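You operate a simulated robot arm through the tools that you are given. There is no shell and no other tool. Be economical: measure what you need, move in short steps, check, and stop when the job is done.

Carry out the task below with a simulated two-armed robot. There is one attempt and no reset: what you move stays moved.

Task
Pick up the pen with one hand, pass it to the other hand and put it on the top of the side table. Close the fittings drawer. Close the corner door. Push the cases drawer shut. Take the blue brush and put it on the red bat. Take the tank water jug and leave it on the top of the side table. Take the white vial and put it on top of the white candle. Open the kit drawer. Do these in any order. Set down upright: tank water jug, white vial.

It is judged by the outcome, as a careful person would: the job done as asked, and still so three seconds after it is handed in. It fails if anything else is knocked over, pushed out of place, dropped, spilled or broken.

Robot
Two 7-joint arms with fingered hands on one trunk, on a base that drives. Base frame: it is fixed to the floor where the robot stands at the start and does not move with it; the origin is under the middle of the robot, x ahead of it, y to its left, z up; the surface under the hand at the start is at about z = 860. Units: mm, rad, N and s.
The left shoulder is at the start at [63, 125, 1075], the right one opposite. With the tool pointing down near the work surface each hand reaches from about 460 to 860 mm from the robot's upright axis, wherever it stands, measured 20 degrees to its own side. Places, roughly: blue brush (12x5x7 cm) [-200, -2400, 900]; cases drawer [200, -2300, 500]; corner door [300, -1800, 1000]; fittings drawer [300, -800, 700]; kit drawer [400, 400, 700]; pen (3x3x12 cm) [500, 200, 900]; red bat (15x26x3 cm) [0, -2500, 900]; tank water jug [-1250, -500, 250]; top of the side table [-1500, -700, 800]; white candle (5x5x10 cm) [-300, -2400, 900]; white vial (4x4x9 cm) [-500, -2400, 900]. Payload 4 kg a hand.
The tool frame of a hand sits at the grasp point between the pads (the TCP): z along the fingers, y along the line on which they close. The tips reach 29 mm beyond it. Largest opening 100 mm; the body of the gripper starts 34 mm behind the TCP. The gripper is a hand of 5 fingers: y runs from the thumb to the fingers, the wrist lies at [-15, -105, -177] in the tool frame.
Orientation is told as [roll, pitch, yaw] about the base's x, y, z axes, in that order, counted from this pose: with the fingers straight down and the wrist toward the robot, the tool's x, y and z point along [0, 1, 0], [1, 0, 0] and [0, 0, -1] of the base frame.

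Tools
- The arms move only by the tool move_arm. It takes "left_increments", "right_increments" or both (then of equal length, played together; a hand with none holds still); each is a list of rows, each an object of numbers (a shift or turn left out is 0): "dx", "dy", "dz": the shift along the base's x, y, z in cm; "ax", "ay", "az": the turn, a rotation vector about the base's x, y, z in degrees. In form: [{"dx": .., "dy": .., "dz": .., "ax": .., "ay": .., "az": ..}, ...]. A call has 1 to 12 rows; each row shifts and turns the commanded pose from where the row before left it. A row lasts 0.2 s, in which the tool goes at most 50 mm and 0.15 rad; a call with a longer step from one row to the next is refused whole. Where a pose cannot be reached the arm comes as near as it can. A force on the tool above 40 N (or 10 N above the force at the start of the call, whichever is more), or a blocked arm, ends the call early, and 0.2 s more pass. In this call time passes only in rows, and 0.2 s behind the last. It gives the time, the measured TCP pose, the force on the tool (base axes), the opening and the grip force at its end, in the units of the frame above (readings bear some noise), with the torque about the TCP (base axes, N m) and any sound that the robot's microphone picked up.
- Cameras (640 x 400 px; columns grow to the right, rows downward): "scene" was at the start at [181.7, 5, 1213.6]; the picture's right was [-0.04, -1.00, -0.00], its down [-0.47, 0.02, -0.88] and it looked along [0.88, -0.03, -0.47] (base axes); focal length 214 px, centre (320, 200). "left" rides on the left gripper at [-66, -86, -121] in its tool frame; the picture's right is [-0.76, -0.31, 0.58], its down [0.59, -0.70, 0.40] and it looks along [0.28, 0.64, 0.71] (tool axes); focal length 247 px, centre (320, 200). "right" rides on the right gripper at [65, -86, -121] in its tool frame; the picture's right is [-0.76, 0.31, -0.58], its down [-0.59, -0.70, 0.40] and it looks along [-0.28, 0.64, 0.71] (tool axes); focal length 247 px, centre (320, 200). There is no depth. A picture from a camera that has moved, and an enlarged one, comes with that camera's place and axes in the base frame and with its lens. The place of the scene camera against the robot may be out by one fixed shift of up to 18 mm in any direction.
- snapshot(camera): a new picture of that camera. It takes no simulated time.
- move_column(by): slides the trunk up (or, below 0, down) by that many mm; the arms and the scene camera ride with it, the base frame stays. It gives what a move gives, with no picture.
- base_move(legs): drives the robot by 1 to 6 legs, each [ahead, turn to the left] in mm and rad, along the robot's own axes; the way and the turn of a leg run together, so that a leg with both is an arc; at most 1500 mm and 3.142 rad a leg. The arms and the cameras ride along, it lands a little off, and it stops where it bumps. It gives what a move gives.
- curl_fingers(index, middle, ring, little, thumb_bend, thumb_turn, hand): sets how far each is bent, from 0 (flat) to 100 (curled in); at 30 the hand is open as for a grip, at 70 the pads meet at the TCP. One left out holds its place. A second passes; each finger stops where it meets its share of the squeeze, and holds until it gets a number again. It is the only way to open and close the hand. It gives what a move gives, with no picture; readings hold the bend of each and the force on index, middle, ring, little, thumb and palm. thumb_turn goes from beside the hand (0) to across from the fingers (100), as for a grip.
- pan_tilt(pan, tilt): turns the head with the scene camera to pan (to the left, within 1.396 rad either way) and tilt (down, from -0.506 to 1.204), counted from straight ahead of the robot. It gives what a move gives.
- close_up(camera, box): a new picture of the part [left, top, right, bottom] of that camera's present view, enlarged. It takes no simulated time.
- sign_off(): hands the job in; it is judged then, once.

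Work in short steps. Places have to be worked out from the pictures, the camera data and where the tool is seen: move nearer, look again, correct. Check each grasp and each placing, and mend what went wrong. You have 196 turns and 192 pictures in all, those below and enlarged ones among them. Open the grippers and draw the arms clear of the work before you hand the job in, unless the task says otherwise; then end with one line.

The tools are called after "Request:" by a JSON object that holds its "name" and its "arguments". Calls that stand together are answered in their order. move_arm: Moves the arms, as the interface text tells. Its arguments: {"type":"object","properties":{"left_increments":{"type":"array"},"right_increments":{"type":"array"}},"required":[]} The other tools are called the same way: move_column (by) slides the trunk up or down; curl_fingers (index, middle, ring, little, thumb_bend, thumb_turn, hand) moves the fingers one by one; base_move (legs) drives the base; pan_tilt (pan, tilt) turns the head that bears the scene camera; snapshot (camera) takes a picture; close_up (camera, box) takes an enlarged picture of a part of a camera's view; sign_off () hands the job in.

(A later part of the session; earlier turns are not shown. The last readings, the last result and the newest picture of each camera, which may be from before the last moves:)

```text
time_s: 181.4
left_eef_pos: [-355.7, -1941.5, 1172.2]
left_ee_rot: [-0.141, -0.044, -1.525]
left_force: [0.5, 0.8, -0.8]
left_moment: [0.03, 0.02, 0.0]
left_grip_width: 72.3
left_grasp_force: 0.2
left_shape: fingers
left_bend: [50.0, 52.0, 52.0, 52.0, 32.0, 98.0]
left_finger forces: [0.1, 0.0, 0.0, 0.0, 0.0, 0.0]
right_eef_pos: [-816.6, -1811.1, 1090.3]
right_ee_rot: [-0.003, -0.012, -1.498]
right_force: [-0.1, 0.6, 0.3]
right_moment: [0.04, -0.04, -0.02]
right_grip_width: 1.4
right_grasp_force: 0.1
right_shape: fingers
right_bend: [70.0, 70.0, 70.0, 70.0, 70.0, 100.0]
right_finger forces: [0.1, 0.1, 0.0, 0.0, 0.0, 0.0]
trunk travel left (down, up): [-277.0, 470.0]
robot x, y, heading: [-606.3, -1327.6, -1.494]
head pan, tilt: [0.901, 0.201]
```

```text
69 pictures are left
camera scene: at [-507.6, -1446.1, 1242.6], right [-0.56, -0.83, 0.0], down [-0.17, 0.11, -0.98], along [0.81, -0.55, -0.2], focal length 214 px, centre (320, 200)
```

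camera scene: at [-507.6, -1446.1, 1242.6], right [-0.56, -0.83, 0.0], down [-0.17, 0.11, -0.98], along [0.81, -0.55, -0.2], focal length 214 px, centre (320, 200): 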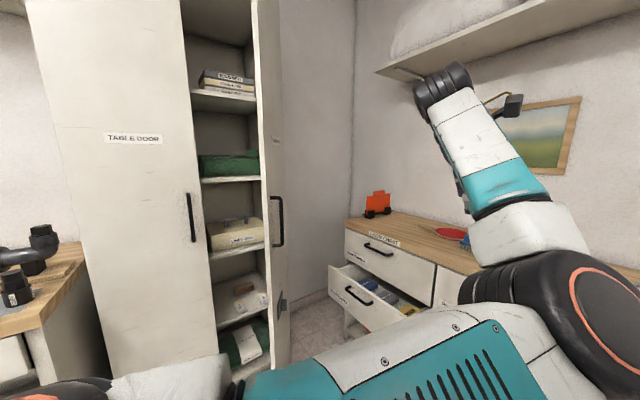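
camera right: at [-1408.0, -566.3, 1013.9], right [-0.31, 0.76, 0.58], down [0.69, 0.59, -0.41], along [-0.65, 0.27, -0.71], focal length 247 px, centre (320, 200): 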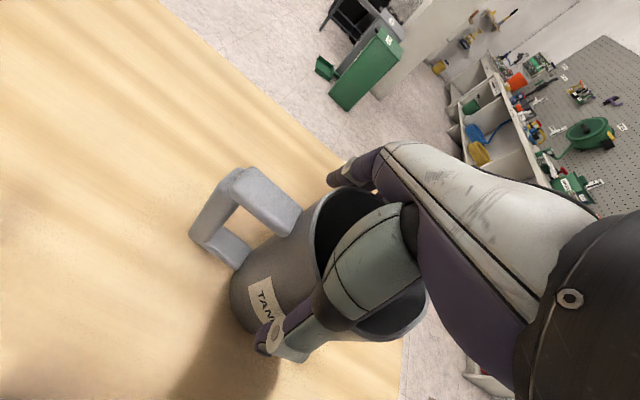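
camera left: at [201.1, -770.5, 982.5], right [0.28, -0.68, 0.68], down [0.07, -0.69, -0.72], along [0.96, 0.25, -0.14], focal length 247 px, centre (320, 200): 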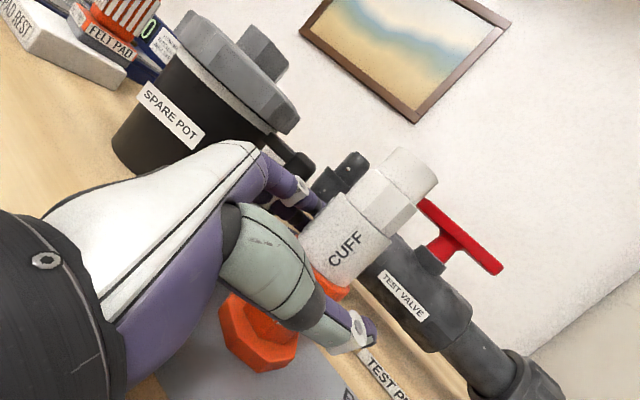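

The corner door is open about 49°: hinge near [330, -1850], free edge near [76, -1631]. I pull the hands in, drive to face it, and turn.

Request:
{"name": "move_arm", "arguments": {"left_increments": [{"dy": 4.5}, {"dy": 4.5}, {"dy": 4.5}], "right_increments": [{"dy": 2}, {"dy": 2}, {"dy": 2}]}}

Request:
{"name": "base_move", "arguments": {"legs": [[400, 0], [0, 1.495]]}}

Request:
{"name": "pan_tilt", "arguments": {"pan": 0.1, "tilt": 0.4}}

Request:
{"name": "snapshot", "arguments": {"camera": "scene"}}

```text
time_s: 182.2
left_eef_pos: [-289.9, -1887.3, 1189.7]
left_ee_rot: [-0.139, -0.046, -1.525]
left_force: [0.0, 0.0, 0.5]
left_moment: [0.01, 0.02, -0.03]
left_grip_width: 72.5
left_grasp_force: 0.0
left_shape: fingers
left_bend: [50.0, 52.0, 52.0, 52.0, 32.0, 98.0]
left_finger forces: [0.0, 0.0, 0.1, 0.0, 0.1, 0.1]
left hand out of reach, approached as far as the arm can: row 1, 2, 3
right_eef_pos: [-815.8, -1750.8, 1092.0]
right_ee_rot: [-0.001, -0.011, -1.497]
right_force: [-0.5, -0.1, -0.4]
right_moment: [0.0, -0.04, 0.02]
right_grip_width: 1.6
right_grasp_force: 0.0
right_shape: fingers
right_bend: [70.0, 70.0, 70.0, 70.0, 70.0, 100.0]
right_finger forces: [0.0, 0.0, 0.0, 0.0, 0.1, 0.0]
trunk travel left (down, up): [-277.0, 470.0]
robot x, y, heading: [-600.7, -1321.9, -1.494]
head pan, tilt: [0.901, 0.201]
```

```text
time_s: 188.4
left_eef_pos: [11.6, -1457.2, 1189.3]
left_ee_rot: [-0.14, -0.043, -0.021]
left_force: [0.8, -0.4, 0.8]
left_moment: [0.03, -0.01, -0.01]
left_grip_width: 72.3
left_grasp_force: 0.0
left_shape: fingers
left_bend: [50.0, 52.0, 52.0, 52.0, 32.0, 98.0]
left_finger forces: [0.0, 0.0, 0.1, 0.0, 0.0, 0.0]
right_eef_pos: [-159.6, -1972.5, 1091.2]
right_ee_rot: [-0.003, -0.009, 0.005]
right_force: [-0.5, 0.0, 0.7]
right_moment: [-0.02, 0.05, 0.02]
right_grip_width: 1.4
right_grasp_force: 0.1
right_shape: fingers
right_bend: [70.0, 70.0, 70.0, 70.0, 70.0, 100.0]
right_finger forces: [0.0, 0.0, 0.1, 0.0, 0.1, 0.0]
trunk travel left (down, up): [-277.0, 470.0]
robot x, y, heading: [-571.5, -1734.2, 0.008]
head pan, tilt: [0.901, 0.201]
```

```text
time_s: 189.6
left_eef_pos: [11.6, -1457.3, 1189.7]
left_ee_rot: [-0.142, -0.044, -0.022]
left_force: [0.2, 0.5, 0.1]
left_moment: [0.01, 0.01, -0.01]
left_grip_width: 72.2
left_grasp_force: 0.0
left_shape: fingers
left_bend: [50.0, 52.0, 52.0, 52.0, 32.0, 98.0]
left_finger forces: [0.1, 0.0, 0.0, 0.0, 0.0, 0.0]
right_eef_pos: [-161.0, -1971.8, 1090.6]
right_ee_rot: [-0.001, -0.01, 0.005]
right_force: [-0.7, -0.4, -0.7]
right_moment: [0.01, -0.01, 0.01]
right_grip_width: 1.6
right_grasp_force: 0.0
right_shape: fingers
right_bend: [70.0, 70.0, 70.0, 70.0, 70.0, 100.0]
right_finger forces: [0.1, 0.0, 0.0, 0.0, 0.0, 0.0]
trunk travel left (down, up): [-277.0, 470.0]
robot x, y, heading: [-571.0, -1731.0, 0.008]
head pan, tilt: [0.099, 0.4]
```

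```text
68 pictures are left
camera scene: at [-389.3, -1713.4, 1224.1], right [0.11, -0.99, 0.0], down [-0.39, -0.04, -0.92], along [0.92, 0.1, -0.39], focal length 214 px, centre (320, 200)
```

scene: 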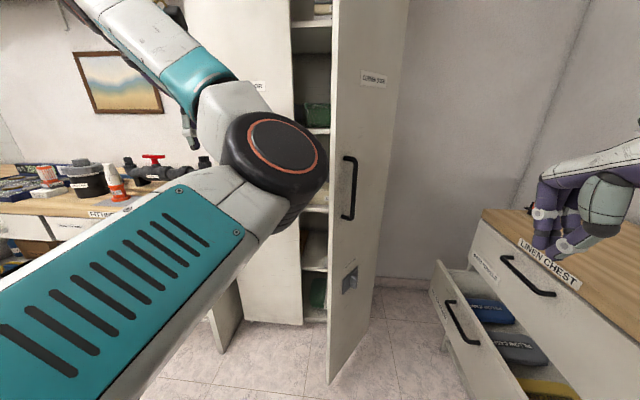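

Refined: door hinge near [490, -1895], width 396, free edge at [162, -1687], open about 57°. I form a left fist pointing forward and bring it to the door's outer side, below the handle.

Request:
{"name": "curl_fingers", "arguments": {"hand": "left", "index": 70, "middle": 70, "ring": 70, "little": 70, "thumb_bend": 70}}

Request:
{"name": "move_arm", "arguments": {"left_increments": [{"dy": -2.6, "dz": -2.6}, {"dy": -2.6, "dz": -2.6}, {"dy": -2.6, "dz": -2.6, "ay": -8}, {"dy": -2.6, "dz": -2.6, "ay": -8}, {"dy": -2.6, "dz": -2.6, "ay": -8}, {"dy": -2.6, "dz": -2.6, "ay": -8}, {"dy": -2.6, "dz": -2.6, "ay": -8}, {"dy": -2.6, "dz": -2.6, "ay": -8}, {"dy": -2.6, "dz": -2.6, "ay": -8}, {"dy": -2.6, "dz": -2.6}, {"dy": -2.6, "dz": -2.6}, {"dy": -2, "dz": -2.6}]}}

Request:
{"name": "snapshot", "arguments": {"camera": "scene"}}

```text
time_s: 190.6
left_eef_pos: [11.7, -1456.7, 1189.8]
left_ee_rot: [-0.141, -0.043, -0.021]
left_force: [0.6, -0.7, -0.1]
left_moment: [0.01, 0.0, 0.02]
left_grip_width: 1.6
left_grasp_force: 0.1
left_shape: fingers
left_bend: [70.0, 70.0, 70.0, 70.0, 70.0, 98.0]
left_finger forces: [0.0, 0.0, 0.1, 0.0, 0.0, 0.0]
right_eef_pos: [-160.6, -1973.0, 1090.6]
right_ee_rot: [-0.002, -0.011, 0.006]
right_force: [0.5, 0.2, 0.5]
right_moment: [0.0, -0.03, 0.01]
right_grip_width: 1.6
right_grasp_force: 0.1
right_shape: fingers
right_bend: [70.0, 70.0, 70.0, 70.0, 70.0, 100.0]
right_finger forces: [0.0, 0.1, 0.1, 0.0, 0.0, 0.0]
trunk travel left (down, up): [-277.0, 470.0]
robot x, y, heading: [-571.3, -1727.4, 0.009]
head pan, tilt: [0.099, 0.4]
```

```text
time_s: 193.1
left_eef_pos: [71.1, -1703.9, 970.5]
left_ee_rot: [0.13, -1.171, -0.229]
left_force: [1.0, 0.4, -0.2]
left_moment: [0.01, 0.03, 0.01]
left_grip_width: 1.6
left_grasp_force: 0.1
left_shape: fingers
left_bend: [70.0, 70.0, 70.0, 70.0, 70.0, 98.0]
left_finger forces: [0.0, 0.0, 0.0, 0.0, 0.0, 0.0]
left hand out of reach, approached as far as the arm can: row 1, 2
right_eef_pos: [-160.5, -1972.6, 1091.8]
right_ee_rot: [-0.002, -0.009, 0.004]
right_force: [0.7, 0.2, -0.4]
right_moment: [0.01, 0.01, -0.02]
right_grip_width: 1.5
right_grasp_force: 0.0
right_shape: fingers
right_bend: [70.0, 70.0, 70.0, 70.0, 70.0, 100.0]
right_finger forces: [0.0, 0.0, 0.1, 0.0, 0.0, 0.0]
trunk travel left (down, up): [-277.0, 470.0]
robot x, y, heading: [-571.4, -1733.3, 0.004]
head pan, tilt: [0.099, 0.4]
stopped in row 12 (left hand): the arm was blocked; the commanded pose is now the measured one
```

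```text
67 pictures are left
camera scene: at [-389.4, -1713.2, 1224.1], right [0.11, -0.99, 0.0], down [-0.39, -0.04, -0.92], along [0.92, 0.1, -0.39], focal length 214 px, centre (320, 200)
```

scene: 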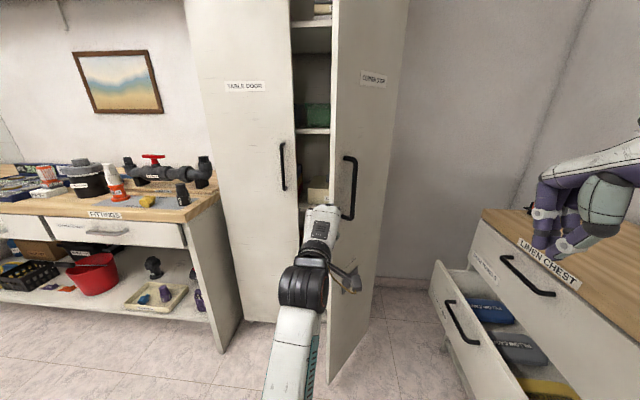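

The hand is in place just short of the door. I lower it below the handle level and drive 80 mm forward.

Request:
{"name": "move_arm", "arguments": {"left_increments": [{"dz": -3}, {"dz": -3}, {"dz": -3}]}}

Request:
{"name": "base_move", "arguments": {"legs": [[80, 0]]}}

Request:
{"name": "move_arm", "arguments": {"left_increments": [{"dx": 2.2, "dy": 0.8}, {"dx": 2.2, "dy": 1.4}, {"dx": 2.2, "dy": 1.4}, {"dx": 2.2, "dy": 1.4}, {"dx": 2.2, "dy": 1}, {"dx": 2.2, "dy": 1}, {"dx": 2.2, "dy": 0.8}]}}

Request:
{"name": "snapshot", "arguments": {"camera": "scene"}}

```text
time_s: 193.9
left_eef_pos: [75.0, -1701.1, 889.4]
left_ee_rot: [0.14, -1.186, -0.236]
left_force: [0.6, 0.8, -0.4]
left_moment: [0.04, -0.02, -0.01]
left_grip_width: 1.5
left_grasp_force: 0.0
left_shape: fingers
left_bend: [70.0, 70.0, 70.0, 70.0, 70.0, 98.0]
left_finger forces: [0.0, 0.1, 0.0, 0.0, 0.0, 0.0]
right_eef_pos: [-160.7, -1973.0, 1090.0]
right_ee_rot: [-0.002, -0.011, 0.005]
right_force: [-0.6, -0.2, 0.1]
right_moment: [-0.02, -0.01, -0.04]
right_grip_width: 1.4
right_grasp_force: 0.1
right_shape: fingers
right_bend: [70.0, 70.0, 70.0, 70.0, 70.0, 100.0]
right_finger forces: [0.0, 0.1, 0.0, 0.0, 0.0, 0.0]
trunk travel left (down, up): [-277.0, 470.0]
robot x, y, heading: [-570.8, -1730.0, 0.009]
head pan, tilt: [0.099, 0.4]
```

```text
time_s: 195.2
left_eef_pos: [154.6, -1691.0, 888.6]
left_ee_rot: [0.157, -1.184, -0.235]
left_force: [-13.5, 10.2, -1.5]
left_moment: [-0.08, 0.17, 0.35]
left_grip_width: 0.0
left_grasp_force: 15.5
left_shape: fingers
left_bend: [70.0, 80.0, 70.0, 70.0, 70.0, 97.0]
left_finger forces: [4.3, 9.5, 16.7, 0.0, 0.6, 0.1]
right_eef_pos: [-80.5, -1971.8, 1091.9]
right_ee_rot: [-0.004, -0.012, 0.003]
right_force: [0.5, -0.6, -0.2]
right_moment: [0.0, -0.02, -0.01]
right_grip_width: 1.3
right_grasp_force: 0.0
right_shape: fingers
right_bend: [70.0, 70.0, 70.0, 70.0, 70.0, 100.0]
right_finger forces: [0.1, 0.0, 0.0, 0.1, 0.1, 0.0]
trunk travel left (down, up): [-277.0, 470.0]
robot x, y, heading: [-494.8, -1733.0, 0.012]
head pan, tilt: [0.099, 0.4]
stopped in leg 1: the force on the tool passed its limit at 41 N (the readings are from after the stop); the commanded pose is now the measured one
```

```text
time_s: 195.5
left_eef_pos: [163.8, -1681.8, 888.7]
left_ee_rot: [0.16, -1.186, -0.231]
left_force: [-24.1, 18.9, -0.7]
left_moment: [-0.2, 0.21, 0.42]
left_grip_width: 0.0
left_grasp_force: 27.2
left_shape: fingers
left_bend: [70.0, 81.0, 70.0, 70.0, 70.0, 97.0]
left_finger forces: [13.7, 11.5, 26.9, 0.1, 2.1, 0.1]
right_eef_pos: [-81.4, -1968.5, 1092.4]
right_ee_rot: [-0.006, -0.014, 0.006]
right_force: [0.2, -0.9, -1.1]
right_moment: [0.01, 0.01, 0.0]
right_grip_width: 1.2
right_grasp_force: 0.2
right_shape: fingers
right_bend: [70.0, 70.0, 70.0, 70.0, 70.0, 100.0]
right_finger forces: [0.0, 0.1, 0.0, 0.0, 0.0, 0.0]
trunk travel left (down, up): [-277.0, 470.0]
robot x, y, heading: [-488.0, -1731.7, 0.01]
head pan, tilt: [0.099, 0.4]
stopped in row 1 (left hand): the force on the tool passed its limit at 48 N (the readings are from after the stop); the commanded pose is now the measured one
```

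```text
66 pictures are left
camera scene: at [-311.2, -1710.8, 1224.5], right [0.11, -0.99, 0.0], down [-0.39, -0.04, -0.92], along [0.92, 0.1, -0.39], focal length 214 px, centre (320, 200)
```

scene: 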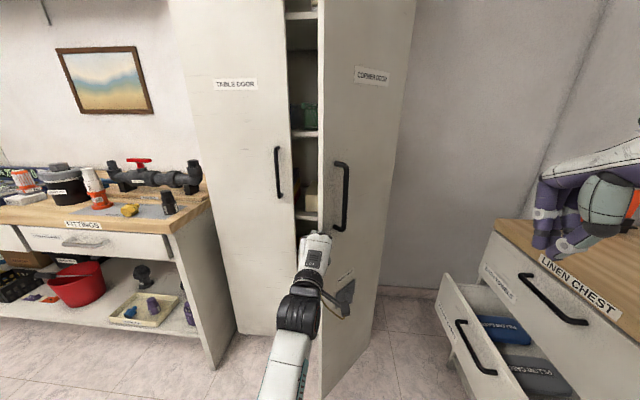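

The fist met the door's thin edge rather than its face. I back off, turn slightly right to get onto the outer face, and push again with the base.

Request:
{"name": "base_move", "arguments": {"legs": [[-90, 0], [0, -0.1]]}}

Request:
{"name": "base_move", "arguments": {"legs": [[130, 0]]}}

Request:
{"name": "snapshot", "arguments": {"camera": "scene"}}

```text
time_s: 197.2
left_eef_pos: [78.3, -1753.2, 887.9]
left_ee_rot: [0.159, -1.185, -0.336]
left_force: [0.5, 0.1, 0.0]
left_moment: [0.02, 0.02, -0.05]
left_grip_width: 1.5
left_grasp_force: 0.0
left_shape: fingers
left_bend: [70.0, 70.0, 70.0, 70.0, 70.0, 98.0]
left_finger forces: [0.1, 0.0, 0.1, 0.0, 0.1, 0.1]
right_eef_pos: [-196.9, -2012.3, 1091.2]
right_ee_rot: [-0.003, -0.009, -0.094]
right_force: [-0.1, 0.4, 0.4]
right_moment: [0.01, 0.0, -0.03]
right_grip_width: 1.3
right_grasp_force: 0.0
right_shape: fingers
right_bend: [70.0, 70.0, 70.0, 70.0, 70.0, 100.0]
right_finger forces: [0.1, 0.1, 0.1, 0.1, 0.0, 0.0]
trunk travel left (down, up): [-277.0, 470.0]
robot x, y, heading: [-580.9, -1731.1, -0.09]
head pan, tilt: [0.099, 0.4]
```

```text
time_s: 198.4
left_eef_pos: [209.3, -1767.1, 887.7]
left_ee_rot: [0.159, -1.184, -0.336]
left_force: [0.8, -0.1, 0.6]
left_moment: [0.0, 0.01, 0.01]
left_grip_width: 1.5
left_grasp_force: 0.0
left_shape: fingers
left_bend: [70.0, 70.0, 70.0, 70.0, 70.0, 98.0]
left_finger forces: [0.0, 0.1, 0.0, 0.0, 0.0, 0.0]
right_eef_pos: [-64.6, -2024.5, 1091.4]
right_ee_rot: [0.0, -0.011, -0.097]
right_force: [-0.4, 0.4, -0.2]
right_moment: [-0.02, 0.01, 0.01]
right_grip_width: 1.6
right_grasp_force: 0.1
right_shape: fingers
right_bend: [70.0, 70.0, 70.0, 70.0, 70.0, 100.0]
right_finger forces: [0.1, 0.0, 0.0, 0.0, 0.0, 0.1]
trunk travel left (down, up): [-277.0, 470.0]
robot x, y, heading: [-450.9, -1746.6, -0.093]
head pan, tilt: [0.099, 0.4]
```

```text
65 pictures are left
camera scene: at [-266.6, -1743.5, 1224.0], right [0.01, -1.0, 0.0], down [-0.39, 0.0, -0.92], along [0.92, 0.01, -0.39], focal length 214 px, centre (320, 200)
```

scene: 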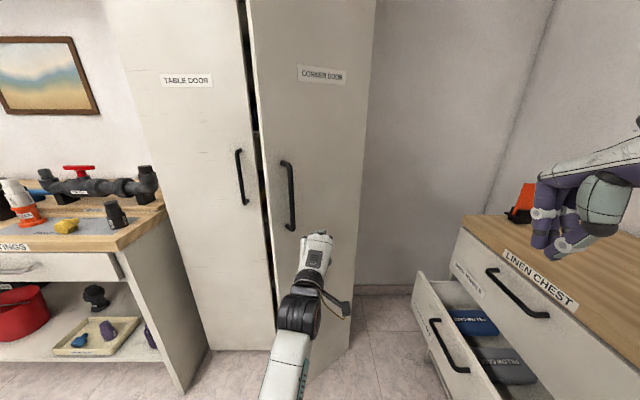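

The fist is now on the outer face side. I push with the arm, drifting left toward the free edge.

Request:
{"name": "move_arm", "arguments": {"left_increments": [{"dx": 2, "dy": 0.8}, {"dx": 2, "dy": 1}, {"dx": 2, "dy": 1}, {"dx": 2, "dy": 1.2}, {"dx": 2, "dy": 1.2}, {"dx": 2, "dy": 1.2}, {"dx": 2, "dy": 1}, {"dx": 2, "dy": 1}]}}

Request:
{"name": "snapshot", "arguments": {"camera": "scene"}}

```text
time_s: 200.2
left_eef_pos: [369.6, -1681.0, 886.4]
left_ee_rot: [0.158, -1.184, -0.336]
left_force: [0.4, -0.2, -1.4]
left_moment: [0.01, 0.0, -0.02]
left_grip_width: 1.4
left_grasp_force: 0.0
left_shape: fingers
left_bend: [70.0, 70.0, 70.0, 70.0, 70.0, 98.0]
left_finger forces: [0.0, 0.0, 0.1, 0.0, 0.0, 0.0]
right_eef_pos: [-64.5, -2025.4, 1091.1]
right_ee_rot: [-0.001, -0.01, -0.097]
right_force: [-0.6, -0.4, 0.0]
right_moment: [0.0, 0.01, 0.02]
right_grip_width: 1.3
right_grasp_force: 0.1
right_shape: fingers
right_bend: [70.0, 70.0, 70.0, 70.0, 70.0, 100.0]
right_finger forces: [0.1, 0.0, 0.0, 0.1, 0.0, 0.0]
trunk travel left (down, up): [-277.0, 470.0]
robot x, y, heading: [-450.9, -1744.4, -0.097]
head pan, tilt: [0.099, 0.4]
```

```text
64 pictures are left
camera scene: at [-267.0, -1743.3, 1224.1], right [0.01, -1.0, 0.0], down [-0.39, 0.0, -0.92], along [0.92, 0.01, -0.39], focal length 214 px, centre (320, 200)
```

scene: 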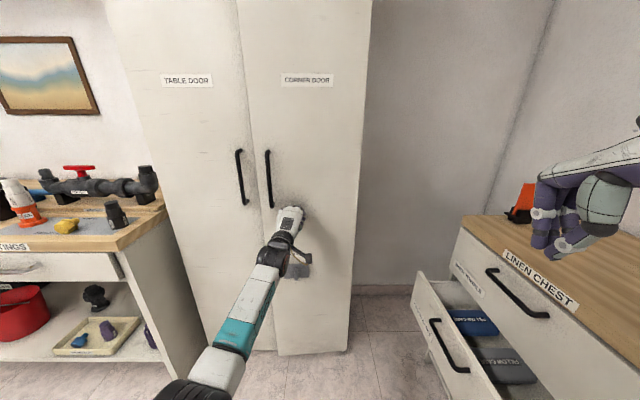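

The corner door now looks closed. I give it a final gentle push to confirm.

Request:
{"name": "move_arm", "arguments": {"left_increments": [{"dx": 1.5}, {"dx": 1.5}, {"dx": 1.5}]}}

Request:
{"name": "close_up", "arguments": {"camera": "scene", "box": [140, 40, 380, 370]}}

```text
time_s: 201.1
left_eef_pos: [406.1, -1683.9, 892.8]
left_ee_rot: [0.166, -1.199, -0.347]
left_force: [-35.0, 3.8, 5.7]
left_moment: [0.11, 0.13, 0.46]
left_grip_width: 0.0
left_grasp_force: 17.6
left_shape: fingers
left_bend: [71.0, 73.0, 73.0, 70.0, 69.0, 97.0]
left_finger forces: [15.7, 6.6, 8.7, 3.8, 0.0, 0.1]
right_eef_pos: [-70.9, -2023.9, 1093.6]
right_ee_rot: [-0.003, -0.015, -0.095]
right_force: [-0.4, 0.3, 0.4]
right_moment: [0.04, 0.02, 0.02]
right_grip_width: 1.3
right_grasp_force: 0.1
right_shape: fingers
right_bend: [70.0, 70.0, 70.0, 70.0, 70.0, 100.0]
right_finger forces: [0.1, 0.0, 0.0, 0.1, 0.0, 0.0]
trunk travel left (down, up): [-277.0, 470.0]
robot x, y, heading: [-451.6, -1748.0, -0.096]
head pan, tilt: [0.099, 0.4]
stopped in row 3 (left hand): the force on the tool passed its limit at 51 N (the readings are from after the stop); the commanded pose is now the measured one
```

```text
1.21 times, centred on (260, 205) of scene
camera zoom: at [-273.3, -1742.7, 1225.0], right [0.01, -1.0, 0.0], down [-0.39, 0.0, -0.92], along [0.92, 0.01, -0.39], focal length 260 px, centre (393, 194)
```

zoom: 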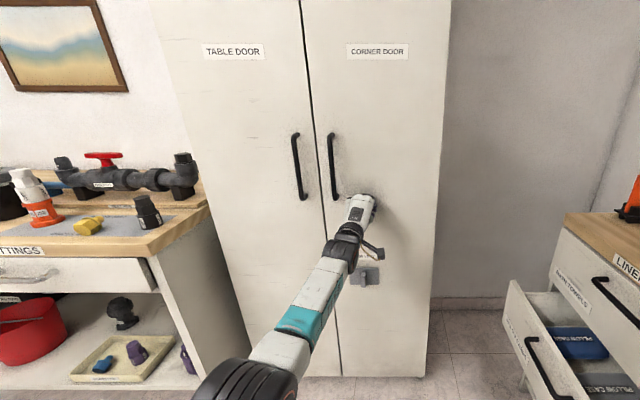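

The corner door is firmly shut. Next is the cases drawer in the linen chest (front at about [192, -2150], z≈520). I retract, reposition to about [-300, -1560] and face it obliquely.

Request:
{"name": "move_arm", "arguments": {"left_increments": [{"dx": -4}, {"dx": -4}, {"dx": -4}, {"dx": -4}, {"dx": -4}, {"dx": -3}]}}

Request:
{"name": "base_move", "arguments": {"legs": [[-120, 0], [0, 0.8], [330, 0], [0, -1.6]]}}

Request:
{"name": "pan_tilt", "arguments": {"pan": 0, "tilt": 0.6}}

Request:
{"name": "snapshot", "arguments": {"camera": "scene"}}

```text
time_s: 202.5
left_eef_pos: [180.5, -1682.4, 889.6]
left_ee_rot: [0.163, -1.19, -0.343]
left_force: [-0.6, -0.2, 1.0]
left_moment: [0.01, 0.01, -0.03]
left_grip_width: 1.4
left_grasp_force: 0.0
left_shape: fingers
left_bend: [70.0, 70.0, 70.0, 70.0, 70.0, 97.0]
left_finger forces: [0.1, 0.0, 0.0, 0.1, 0.0, 0.0]
right_eef_pos: [-64.7, -2024.7, 1091.6]
right_ee_rot: [-0.002, -0.011, -0.096]
right_force: [-0.5, 0.0, 0.1]
right_moment: [-0.01, 0.01, -0.01]
right_grip_width: 1.6
right_grasp_force: 0.2
right_shape: fingers
right_bend: [70.0, 70.0, 70.0, 70.0, 70.0, 100.0]
right_finger forces: [0.1, 0.0, 0.1, 0.0, 0.0, 0.0]
trunk travel left (down, up): [-277.0, 470.0]
robot x, y, heading: [-451.8, -1740.7, -0.097]
head pan, tilt: [0.099, 0.4]
```

```text
time_s: 211.7
left_eef_pos: [159.5, -1935.8, 889.3]
left_ee_rot: [0.161, -1.192, -1.151]
left_force: [0.1, -0.2, 0.7]
left_moment: [-0.01, 0.03, -0.02]
left_grip_width: 1.4
left_grasp_force: 0.1
left_shape: fingers
left_bend: [70.0, 70.0, 70.0, 70.0, 70.0, 98.0]
left_finger forces: [0.0, 0.1, 0.0, 0.0, 0.0, 0.1]
right_eef_pos: [-259.6, -1992.8, 1091.1]
right_ee_rot: [-0.001, -0.009, -0.906]
right_force: [0.6, -0.7, 0.0]
right_moment: [-0.04, 0.02, 0.02]
right_grip_width: 1.4
right_grasp_force: 0.1
right_shape: fingers
right_bend: [70.0, 70.0, 70.0, 70.0, 70.0, 100.0]
right_finger forces: [0.0, 0.0, 0.1, 0.1, 0.1, 0.1]
trunk travel left (down, up): [-277.0, 470.0]
robot x, y, heading: [-320.4, -1519.9, -0.907]
head pan, tilt: [0.099, 0.4]
```

```text
time_s: 212.4
left_eef_pos: [159.8, -1934.9, 889.0]
left_ee_rot: [0.163, -1.189, -1.152]
left_force: [0.2, 0.7, 0.9]
left_moment: [-0.02, 0.0, -0.01]
left_grip_width: 1.3
left_grasp_force: 0.1
left_shape: fingers
left_bend: [70.0, 70.0, 70.0, 70.0, 70.0, 98.0]
left_finger forces: [0.1, 0.0, 0.1, 0.1, 0.1, 0.0]
right_eef_pos: [-259.1, -1993.0, 1091.8]
right_ee_rot: [-0.001, -0.011, -0.907]
right_force: [0.7, 0.1, 0.1]
right_moment: [0.01, -0.01, 0.03]
right_grip_width: 1.5
right_grasp_force: 0.2
right_shape: fingers
right_bend: [70.0, 70.0, 70.0, 70.0, 70.0, 100.0]
right_finger forces: [0.0, 0.0, 0.0, 0.0, 0.0, 0.1]
trunk travel left (down, up): [-277.0, 470.0]
robot x, y, heading: [-322.5, -1521.3, -0.906]
head pan, tilt: [0.0, 0.6]
```

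```text
62 pictures are left
camera scene: at [-205.0, -1641.8, 1206.0], right [-0.79, -0.62, 0.0], down [-0.35, 0.44, -0.83], along [0.51, -0.65, -0.56], focal length 214 px, centre (320, 200)
```

scene: 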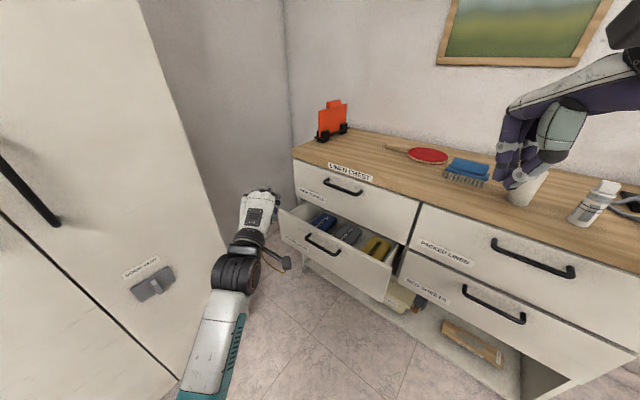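

Clear view: the cases drawer's handle is at about [182, -2150, 555]. I lower the trunk and bring the left fist in front of the drawer, just right of the handle.

Request:
{"name": "move_column", "arguments": {"by": -270}}

Request:
{"name": "move_arm", "arguments": {"left_increments": [{"dx": -1.5, "dy": -2, "dz": -1}, {"dx": -1.5, "dy": -2, "dz": -1}, {"dx": -1.5, "dy": -2, "dz": -1}, {"dx": -1.5, "dy": -2, "dz": -1}, {"dx": -1, "dy": -2, "dz": -1}]}}

Request:
{"name": "snapshot", "arguments": {"camera": "scene"}}

```text
time_s: 215.1
left_eef_pos: [160.3, -1935.3, 619.9]
left_ee_rot: [0.162, -1.191, -1.152]
left_force: [0.0, 0.1, -0.8]
left_moment: [0.02, -0.05, 0.02]
left_grip_width: 1.3
left_grasp_force: 0.1
left_shape: fingers
left_bend: [70.0, 70.0, 70.0, 70.0, 70.0, 98.0]
left_finger forces: [0.1, 0.0, 0.0, 0.1, 0.0, 0.0]
right_eef_pos: [-243.8, -2010.5, 795.6]
right_ee_rot: [-0.002, 0.075, -0.909]
right_force: [0.0, -0.5, 0.3]
right_moment: [0.03, 0.03, -0.01]
right_grip_width: 1.2
right_grasp_force: 0.0
right_shape: fingers
right_bend: [70.0, 70.0, 70.0, 70.0, 70.0, 100.0]
right_finger forces: [0.0, 0.1, 0.1, 0.0, 0.1, 0.0]
trunk travel left (down, up): [-7.0, 740.0]
robot x, y, heading: [-320.2, -1519.8, -0.904]
head pan, tilt: [0.0, 0.6]
```

```text
time_s: 216.3
left_eef_pos: [92.1, -2032.4, 563.4]
left_ee_rot: [0.248, -1.182, -1.238]
left_force: [0.2, 0.8, 0.8]
left_moment: [-0.04, 0.01, 0.0]
left_grip_width: 1.7
left_grasp_force: 0.1
left_shape: fingers
left_bend: [70.0, 70.0, 70.0, 70.0, 70.0, 98.0]
left_finger forces: [0.1, 0.0, 0.1, 0.0, 0.1, 0.0]
right_eef_pos: [-244.1, -2010.3, 795.2]
right_ee_rot: [-0.002, 0.077, -0.908]
right_force: [-0.6, -0.2, -0.5]
right_moment: [0.01, 0.0, -0.03]
right_grip_width: 1.4
right_grasp_force: 0.1
right_shape: fingers
right_bend: [70.0, 70.0, 70.0, 70.0, 70.0, 100.0]
right_finger forces: [0.1, 0.0, 0.0, 0.0, 0.0, 0.0]
trunk travel left (down, up): [-7.0, 740.0]
robot x, y, heading: [-319.2, -1519.5, -0.906]
head pan, tilt: [0.0, 0.6]
```

```text
61 pictures are left
camera scene: at [-135.0, -1731.0, 921.2], right [-0.79, -0.62, 0.0], down [-0.35, 0.44, -0.82], along [0.51, -0.65, -0.57], focal length 214 px, centre (320, 200)
```

scene: 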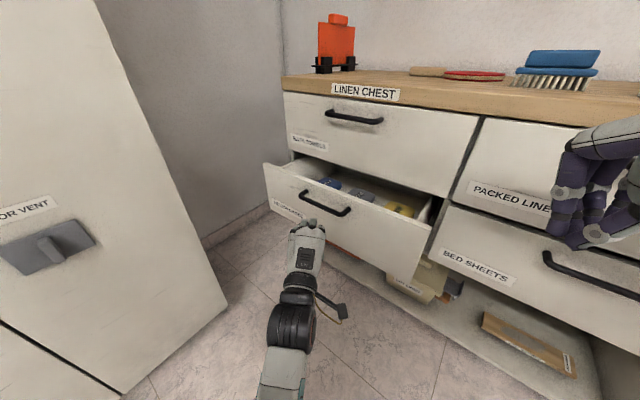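

The fist would meet the handle's end; I shift 6 cm further right and push toward −y.

Request:
{"name": "move_arm", "arguments": {"left_increments": [{"dx": -3}, {"dx": -3}, {"dy": -2.5}, {"dy": -2.5}, {"dy": -2.5}, {"dy": -2.5}, {"dy": -2.5}, {"dy": -2.5}]}}

Request:
{"name": "snapshot", "arguments": {"camera": "scene"}}

```text
time_s: 218.1
left_eef_pos: [32.3, -2187.5, 570.0]
left_ee_rot: [0.153, -1.189, -1.149]
left_force: [-3.5, -0.8, -0.4]
left_moment: [0.01, 0.04, -0.07]
left_grip_width: 1.2
left_grasp_force: 1.9
left_shape: fingers
left_bend: [70.0, 70.0, 71.0, 70.0, 70.0, 98.0]
left_finger forces: [0.1, 0.0, 3.5, 0.1, 0.0, 0.0]
left hand out of reach, approached as far as the arm can: row 2
right_eef_pos: [-245.2, -2009.7, 797.0]
right_ee_rot: [-0.003, 0.078, -0.908]
right_force: [0.5, 0.5, 0.1]
right_moment: [0.0, -0.03, 0.03]
right_grip_width: 1.2
right_grasp_force: 0.1
right_shape: fingers
right_bend: [70.0, 70.0, 70.0, 70.0, 70.0, 100.0]
right_finger forces: [0.1, 0.0, 0.0, 0.0, 0.0, 0.0]
trunk travel left (down, up): [-7.0, 740.0]
robot x, y, heading: [-322.2, -1521.4, -0.908]
head pan, tilt: [0.0, 0.6]
```

```text
60 pictures are left
camera scene: at [-135.3, -1731.1, 921.3], right [-0.79, -0.62, 0.0], down [-0.35, 0.44, -0.82], along [0.51, -0.65, -0.57], focal length 214 px, centre (320, 200)
```

scene: 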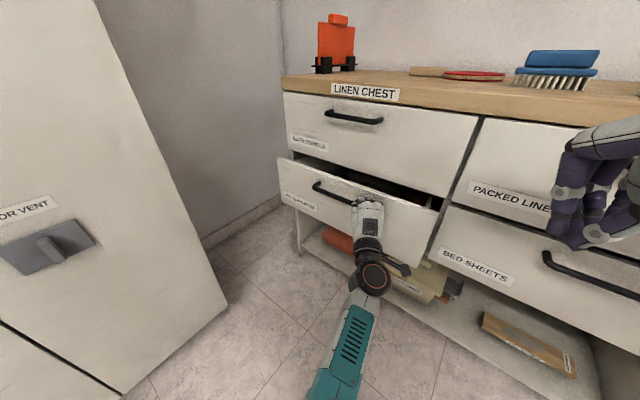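

The drawer is moving in. I keep pushing until it seats.

Request:
{"name": "move_arm", "arguments": {"left_increments": [{"dy": -2}, {"dy": -2}, {"dy": -2}, {"dy": -1.5}, {"dy": -1}]}}

Request:
{"name": "snapshot", "arguments": {"camera": "scene"}}

```text
time_s: 219.2
left_eef_pos: [34.6, -2257.5, 572.8]
left_ee_rot: [0.161, -1.201, -1.139]
left_force: [-9.8, 31.7, 7.5]
left_moment: [0.34, 0.08, 0.19]
left_grip_width: 0.1
left_grasp_force: 22.4
left_shape: fingers
left_bend: [72.0, 70.0, 72.0, 70.0, 68.0, 99.0]
left_finger forces: [26.0, 0.5, 9.5, 0.1, 8.4, 0.0]
right_eef_pos: [-243.2, -2008.2, 796.5]
right_ee_rot: [-0.003, 0.075, -0.906]
right_force: [-0.3, -0.4, -0.4]
right_moment: [-0.03, 0.0, 0.01]
right_grip_width: 1.1
right_grasp_force: 0.0
right_shape: fingers
right_bend: [70.0, 70.0, 70.0, 70.0, 70.0, 100.0]
right_finger forces: [0.0, 0.0, 0.1, 0.1, 0.1, 0.0]
trunk travel left (down, up): [-7.0, 740.0]
robot x, y, heading: [-319.2, -1523.0, -0.905]
head pan, tilt: [0.0, 0.6]
stopped in row 5 (left hand): the force on the tool passed its limit at 51 N (the readings are from after the stop); the commanded pose is now the measured one
```

```text
59 pictures are left
camera scene: at [-135.4, -1728.6, 922.1], right [-0.79, -0.62, 0.0], down [-0.35, 0.44, -0.83], along [0.51, -0.65, -0.56], focal length 214 px, centre (320, 200)
```

scene: 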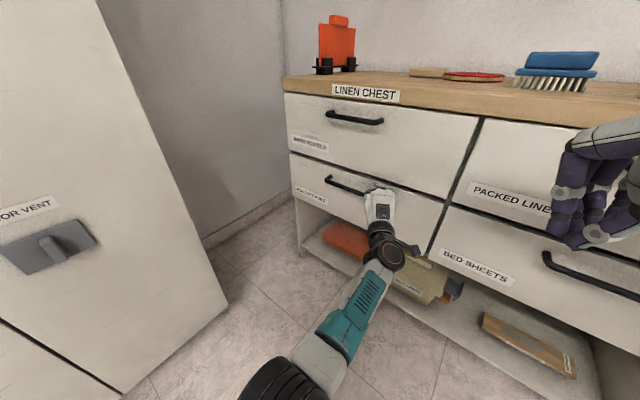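

The cases drawer is shut. I withdraw the left hand, raise the trunk, and turn the left hand back to pointing down.

Request:
{"name": "move_arm", "arguments": {"left_increments": [{"dy": 3}, {"dy": 4}, {"dy": 4}, {"dy": 4}, {"dy": 4}, {"dy": 3}]}}

Request:
{"name": "move_column", "arguments": {"by": 310}}

Request:
{"name": "move_arm", "arguments": {"left_increments": [{"ax": 7.4, "ay": 3.4, "dz": 2.5}, {"ax": 7.4, "ay": 3.4, "dz": 2.5}, {"ax": 7.4, "ay": 3.4, "dz": 2.5}, {"ax": 7.4, "ay": 3.4, "dz": 2.5}, {"ax": 7.4, "ay": 3.4, "dz": 2.5}, {"ax": 7.4, "ay": 3.4, "dz": 2.5}, {"ax": 7.4, "ay": 3.4, "dz": 2.5}, {"ax": 7.4, "ay": 3.4, "dz": 2.5}, {"az": -5, "dz": 2.5}], "right_increments": [{"dz": 2}, {"dz": 2}, {"dz": 2}, {"dz": 2}, {"dz": 2}, {"dz": 2}, {"dz": 2}, {"dz": 2}, {}]}}

Request:
{"name": "base_move", "arguments": {"legs": [[0, -0.23], [250, 0], [0, -0.43]]}}

Request:
{"name": "snapshot", "arguments": {"camera": "scene"}}

```text
time_s: 220.4
left_eef_pos: [70.4, -2087.1, 664.4]
left_ee_rot: [0.582, -1.363, -1.538]
left_force: [0.6, 0.1, 0.5]
left_moment: [0.01, 0.01, 0.0]
left_grip_width: 1.5
left_grasp_force: 0.0
left_shape: fingers
left_bend: [70.0, 70.0, 70.0, 70.0, 70.0, 98.0]
left_finger forces: [0.1, 0.1, 0.0, 0.0, 0.0, 0.0]
right_eef_pos: [-244.3, -2010.2, 794.7]
right_ee_rot: [-0.001, 0.077, -0.907]
right_force: [-0.1, 0.1, -0.1]
right_moment: [-0.01, -0.02, -0.03]
right_grip_width: 1.6
right_grasp_force: 0.1
right_shape: fingers
right_bend: [70.0, 70.0, 70.0, 70.0, 70.0, 100.0]
right_finger forces: [0.0, 0.1, 0.0, 0.0, 0.1, 0.1]
trunk travel left (down, up): [-7.0, 740.0]
robot x, y, heading: [-317.5, -1522.4, -0.909]
head pan, tilt: [0.0, 0.6]
stopped in row 6 (left hand): the arm was blocked; the commanded pose is now the measured one
```

```text
time_s: 223.5
left_eef_pos: [79.0, -2085.0, 973.2]
left_ee_rot: [0.66, -1.358, -1.608]
left_force: [-0.3, -0.3, 0.1]
left_moment: [-0.02, 0.0, -0.03]
left_grip_width: 1.3
left_grasp_force: 0.1
left_shape: fingers
left_bend: [70.0, 70.0, 70.0, 70.0, 70.0, 98.0]
left_finger forces: [0.0, 0.0, 0.0, 0.1, 0.0, 0.0]
right_eef_pos: [-242.9, -2011.4, 1105.7]
right_ee_rot: [-0.003, 0.077, -0.905]
right_force: [-0.6, 0.6, 0.0]
right_moment: [0.0, 0.0, 0.0]
right_grip_width: 1.4
right_grasp_force: 0.0
right_shape: fingers
right_bend: [70.0, 70.0, 70.0, 70.0, 70.0, 100.0]
right_finger forces: [0.0, 0.0, 0.0, 0.0, 0.1, 0.0]
trunk travel left (down, up): [-317.0, 430.0]
robot x, y, heading: [-318.6, -1519.8, -0.903]
head pan, tilt: [0.0, 0.6]
```

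```text
time_s: 225.5
left_eef_pos: [55.1, -2094.4, 1140.9]
left_ee_rot: [0.262, -0.616, -1.2]
left_force: [1.2, -0.7, 0.9]
left_moment: [0.01, 0.05, 0.01]
left_grip_width: 1.0
left_grasp_force: 0.0
left_shape: fingers
left_bend: [70.0, 70.0, 70.0, 70.0, 70.0, 98.0]
left_finger forces: [0.0, 0.0, 0.0, 0.1, 0.0, 0.1]
left hand out of reach, approached as far as the arm can: row 1, 2, 3, 8, 9
right_eef_pos: [-242.5, -2011.8, 1266.2]
right_ee_rot: [-0.002, 0.077, -0.906]
right_force: [0.9, 0.6, 0.2]
right_moment: [0.01, -0.01, -0.01]
right_grip_width: 1.2
right_grasp_force: 0.0
right_shape: fingers
right_bend: [70.0, 70.0, 70.0, 70.0, 70.0, 100.0]
right_finger forces: [0.0, 0.0, 0.1, 0.0, 0.0, 0.0]
trunk travel left (down, up): [-317.0, 430.0]
robot x, y, heading: [-321.4, -1520.1, -0.901]
head pan, tilt: [0.0, 0.6]
```

```text
time_s: 229.5
left_eef_pos: [-271.1, -2431.3, 1140.3]
left_ee_rot: [0.262, -0.617, -1.862]
left_force: [0.3, -0.6, 0.4]
left_moment: [-0.01, 0.0, 0.04]
left_grip_width: 1.3
left_grasp_force: 0.0
left_shape: fingers
left_bend: [70.0, 70.0, 70.0, 70.0, 70.0, 98.0]
left_finger forces: [0.0, 0.0, 0.1, 0.0, 0.1, 0.1]
right_eef_pos: [-456.4, -2182.5, 1267.1]
right_ee_rot: [-0.001, 0.074, -1.565]
right_force: [-0.3, 1.1, 0.0]
right_moment: [-0.01, -0.03, 0.02]
right_grip_width: 1.5
right_grasp_force: 0.0
right_shape: fingers
right_bend: [70.0, 70.0, 70.0, 70.0, 70.0, 100.0]
right_finger forces: [0.1, 0.1, 0.0, 0.1, 0.0, 0.0]
trunk travel left (down, up): [-317.0, 430.0]
robot x, y, heading: [-216.7, -1750.0, -1.564]
head pan, tilt: [0.0, 0.6]
```

```text
58 pictures are left
camera scene: at [-201.1, -1894.1, 1246.9], right [-1.0, 0.0, 0.0], down [0.0, 0.57, -0.82], along [0.0, -0.82, -0.57], focal length 214 px, centre (320, 200)
```

scene: 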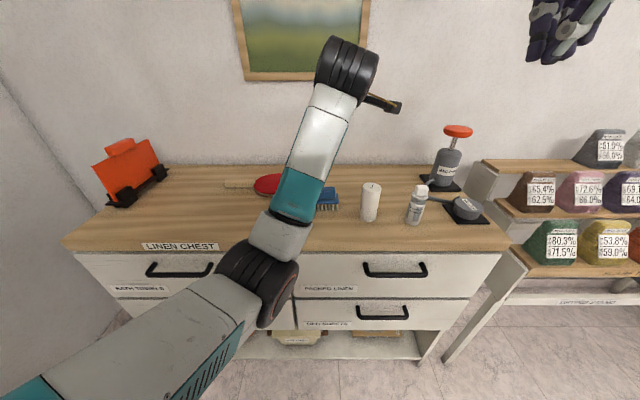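

I straighten the left hand to point down, bringing it nearer over the brush area.

Request:
{"name": "move_arm", "arguments": {"left_increments": [{"ax": 6.7, "ay": -2, "dx": 1.2, "dy": 1.2, "dz": 1}, {"ax": 6.7, "ay": -2, "dx": 1.2, "dy": 1.2, "dz": 1}, {"ax": 6.7, "ay": -2, "dx": 1.2, "dy": 1.2, "dz": 1}, {"ax": 6.7, "ay": -2, "dx": 1.2, "dy": 1.2, "dz": 1}, {"ax": 6.7, "ay": -2, "dx": 1.2, "dy": 1.2, "dz": 1}, {"ax": 2.1, "ay": 7.2, "dx": 1.2}, {"ax": 2.1, "ay": 7.2, "dx": 1.2}, {"az": 8.3}, {"az": 8.3}]}}

Request:
{"name": "curl_fingers", "arguments": {"hand": "left", "index": 30, "middle": 30, "ring": 30, "little": 30, "thumb_bend": 30}}

Request:
{"name": "snapshot", "arguments": {"camera": "scene"}}

Request:
{"name": "snapshot", "arguments": {"camera": "left"}}

```text
time_s: 231.5
left_eef_pos: [-241.7, -2405.6, 1112.7]
left_ee_rot: [0.023, -0.005, -1.349]
left_force: [0.5, 0.9, 0.4]
left_moment: [0.0, -0.01, 0.01]
left_grip_width: 1.2
left_grasp_force: 0.2
left_shape: fingers
left_bend: [70.0, 70.0, 70.0, 70.0, 70.0, 98.0]
left_finger forces: [0.0, 0.0, 0.1, 0.0, 0.1, 0.1]
left hand out of reach, approached as far as the arm can: row 1, 2, 3, 4, 5, 6, 7
right_eef_pos: [-454.9, -2183.1, 1267.7]
right_ee_rot: [-0.001, 0.077, -1.566]
right_force: [1.1, 1.1, -0.1]
right_moment: [0.05, 0.01, 0.0]
right_grip_width: 1.6
right_grasp_force: 0.1
right_shape: fingers
right_bend: [70.0, 70.0, 70.0, 70.0, 70.0, 100.0]
right_finger forces: [0.0, 0.1, 0.0, 0.1, 0.0, 0.1]
trunk travel left (down, up): [-317.0, 430.0]
robot x, y, heading: [-213.8, -1745.6, -1.567]
head pan, tilt: [0.0, 0.6]
```

```text
time_s: 232.5
left_eef_pos: [-242.1, -2405.3, 1113.4]
left_ee_rot: [0.023, -0.006, -1.35]
left_force: [0.4, 0.2, -0.7]
left_moment: [-0.02, 0.0, -0.01]
left_grip_width: 98.3
left_grasp_force: 0.1
left_shape: fingers
left_bend: [30.0, 30.0, 30.0, 30.0, 30.0, 98.0]
left_finger forces: [0.1, 0.1, 0.0, 0.1, 0.0, 0.0]
right_eef_pos: [-455.2, -2183.1, 1266.6]
right_ee_rot: [-0.002, 0.077, -1.565]
right_force: [-0.2, 0.4, 0.0]
right_moment: [0.0, -0.02, 0.03]
right_grip_width: 1.6
right_grasp_force: 0.1
right_shape: fingers
right_bend: [70.0, 70.0, 70.0, 70.0, 70.0, 100.0]
right_finger forces: [0.0, 0.0, 0.0, 0.0, 0.0, 0.0]
trunk travel left (down, up): [-317.0, 430.0]
robot x, y, heading: [-215.2, -1748.4, -1.561]
head pan, tilt: [0.0, 0.6]
```

```text
57 pictures are left
camera scene: at [-200.8, -1894.3, 1246.9], right [-1.0, 0.0, 0.0], down [0.0, 0.57, -0.82], along [0.0, -0.82, -0.57], focal length 214 px, centre (320, 200)
```

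scene: 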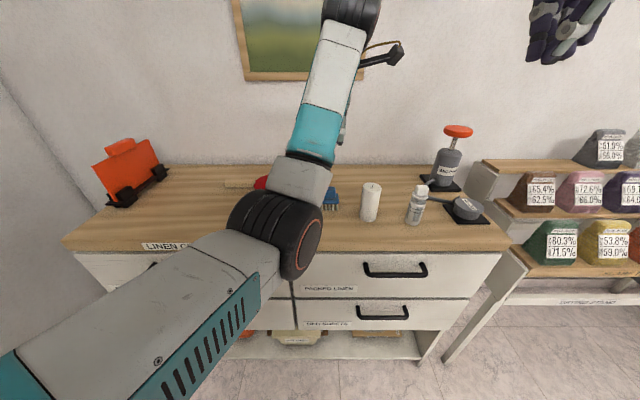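

```text
56 pictures are left
camera left: at [-327.0, -2334.5, 1232.6], right [-0.79, 0.13, -0.6], down [0.43, 0.81, -0.39], along [0.43, -0.57, -0.7], focal length 247 px, centre (320, 200)
```

left: 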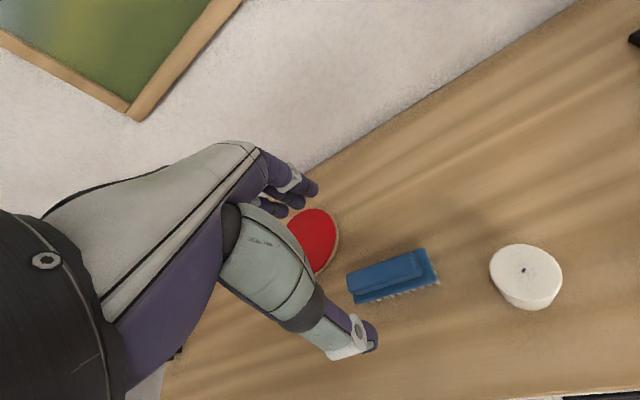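

The brush lies along x with its centre at about [-204, -2431]; the bat's blade is near [-60, -2535]. I align the left hand over the brush and lower to z≈985.

Request:
{"name": "move_arm", "arguments": {"left_increments": [{"az": -6.3, "dx": 1.9, "dy": -1.3}, {"az": -6.3, "dx": 1.9, "dy": -1.3}, {"dz": -3}, {"dz": -3}, {"dz": -3.5}, {"dz": -3.5}]}}

Request:
{"name": "snapshot", "arguments": {"camera": "left"}}

Request:
{"name": "snapshot", "arguments": {"camera": "scene"}}

```text
time_s: 233.9
left_eef_pos: [-204.7, -2430.9, 984.4]
left_ee_rot: [0.023, -0.007, -1.572]
left_force: [-0.9, 0.0, -0.6]
left_moment: [0.0, 0.03, -0.01]
left_grip_width: 98.4
left_grasp_force: 0.0
left_shape: fingers
left_bend: [30.0, 30.0, 30.0, 30.0, 30.0, 98.0]
left_finger forces: [0.1, 0.1, 0.1, 0.0, 0.1, 0.1]
right_eef_pos: [-455.4, -2184.6, 1266.9]
right_ee_rot: [-0.002, 0.076, -1.566]
right_force: [-0.2, -0.4, 0.3]
right_moment: [0.02, -0.03, -0.03]
right_grip_width: 1.3
right_grasp_force: 0.1
right_shape: fingers
right_bend: [70.0, 70.0, 70.0, 70.0, 70.0, 100.0]
right_finger forces: [0.1, 0.0, 0.1, 0.0, 0.0, 0.0]
trunk travel left (down, up): [-317.0, 430.0]
robot x, y, heading: [-218.7, -1746.3, -1.561]
head pan, tilt: [0.0, 0.6]
```

```text
55 pictures are left
camera left: at [-272.9, -2343.3, 1102.4], right [-0.74, 0.3, -0.6], down [0.6, 0.7, -0.39], along [0.3, -0.65, -0.7], focal length 247 px, centre (320, 200)
```

left: 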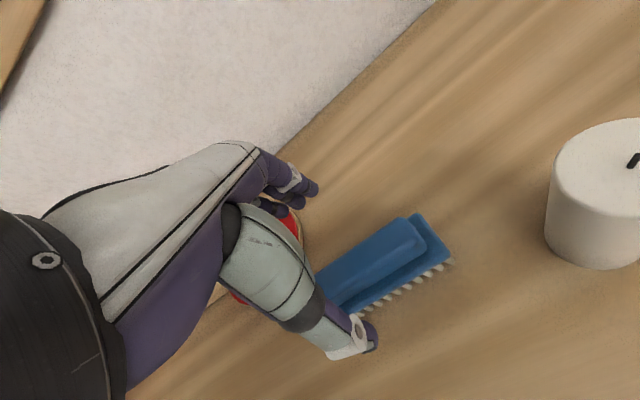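

```text
54 pictures are left
camera scene: at [-200.8, -1894.5, 1246.9], right [-1.0, 0.0, 0.0], down [0.0, 0.57, -0.82], along [0.0, -0.82, -0.57], focal length 214 px, centre (320, 200)
```

scene: 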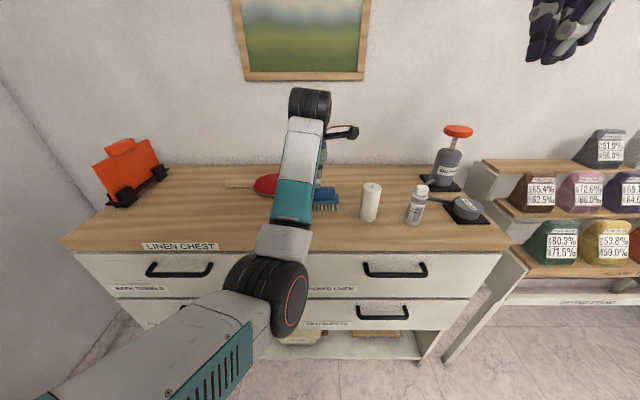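

Well centred. I lower toward the brush.

Request:
{"name": "move_arm", "arguments": {"left_increments": [{"dz": -2.5, "dy": -0.4}, {"dz": -2.5}, {"dz": -1.5}, {"dz": -1}]}}

Request:
{"name": "snapshot", "arguments": {"camera": "left"}}

Request:
{"name": "close_up", "arguments": {"camera": "scene", "box": [220, 120, 400, 260]}}

```text
time_s: 234.9
left_eef_pos: [-204.5, -2435.3, 908.5]
left_ee_rot: [0.023, -0.006, -1.571]
left_force: [0.2, 0.3, 0.0]
left_moment: [0.01, 0.0, -0.01]
left_grip_width: 98.1
left_grasp_force: 0.1
left_shape: fingers
left_bend: [30.0, 30.0, 30.0, 30.0, 30.0, 98.0]
left_finger forces: [0.0, 0.0, 0.0, 0.0, 0.0, 0.0]
right_eef_pos: [-454.8, -2182.7, 1267.0]
right_ee_rot: [-0.002, 0.077, -1.567]
right_force: [-0.1, -0.2, 0.2]
right_moment: [-0.01, -0.01, 0.01]
right_grip_width: 1.3
right_grasp_force: 0.1
right_shape: fingers
right_bend: [70.0, 70.0, 70.0, 70.0, 70.0, 100.0]
right_finger forces: [0.1, 0.0, 0.0, 0.1, 0.0, 0.0]
trunk travel left (down, up): [-317.0, 430.0]
robot x, y, heading: [-216.6, -1748.4, -1.568]
head pan, tilt: [0.0, 0.6]
```

```text
53 pictures are left
camera left: at [-271.7, -2347.8, 1028.1], right [-0.74, 0.3, -0.6], down [0.6, 0.7, -0.39], along [0.3, -0.65, -0.7], focal length 247 px, centre (320, 200)
```

left: 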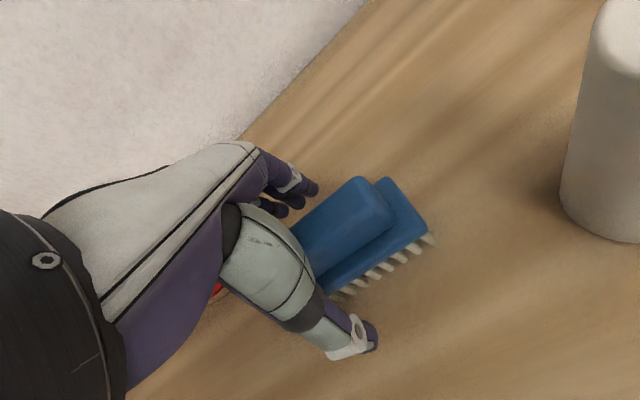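

```text
2.86 times, centred on (310, 190) of scene
camera zoom: at [-200.7, -1894.3, 1246.9], right [-1.0, 0.0, 0.0], down [0.0, 0.57, -0.82], along [0.0, -0.82, -0.57], focal length 613 px, centre (349, 229)
```

zoom: 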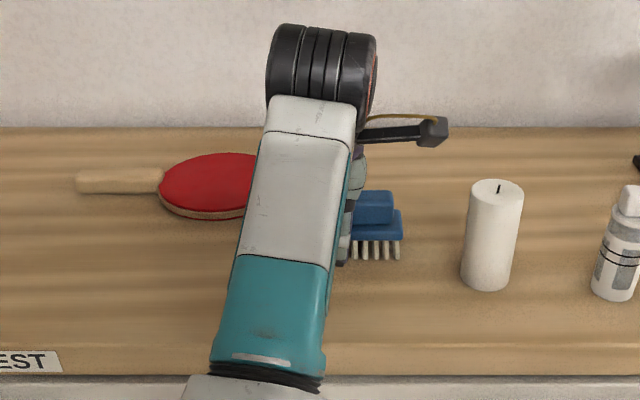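

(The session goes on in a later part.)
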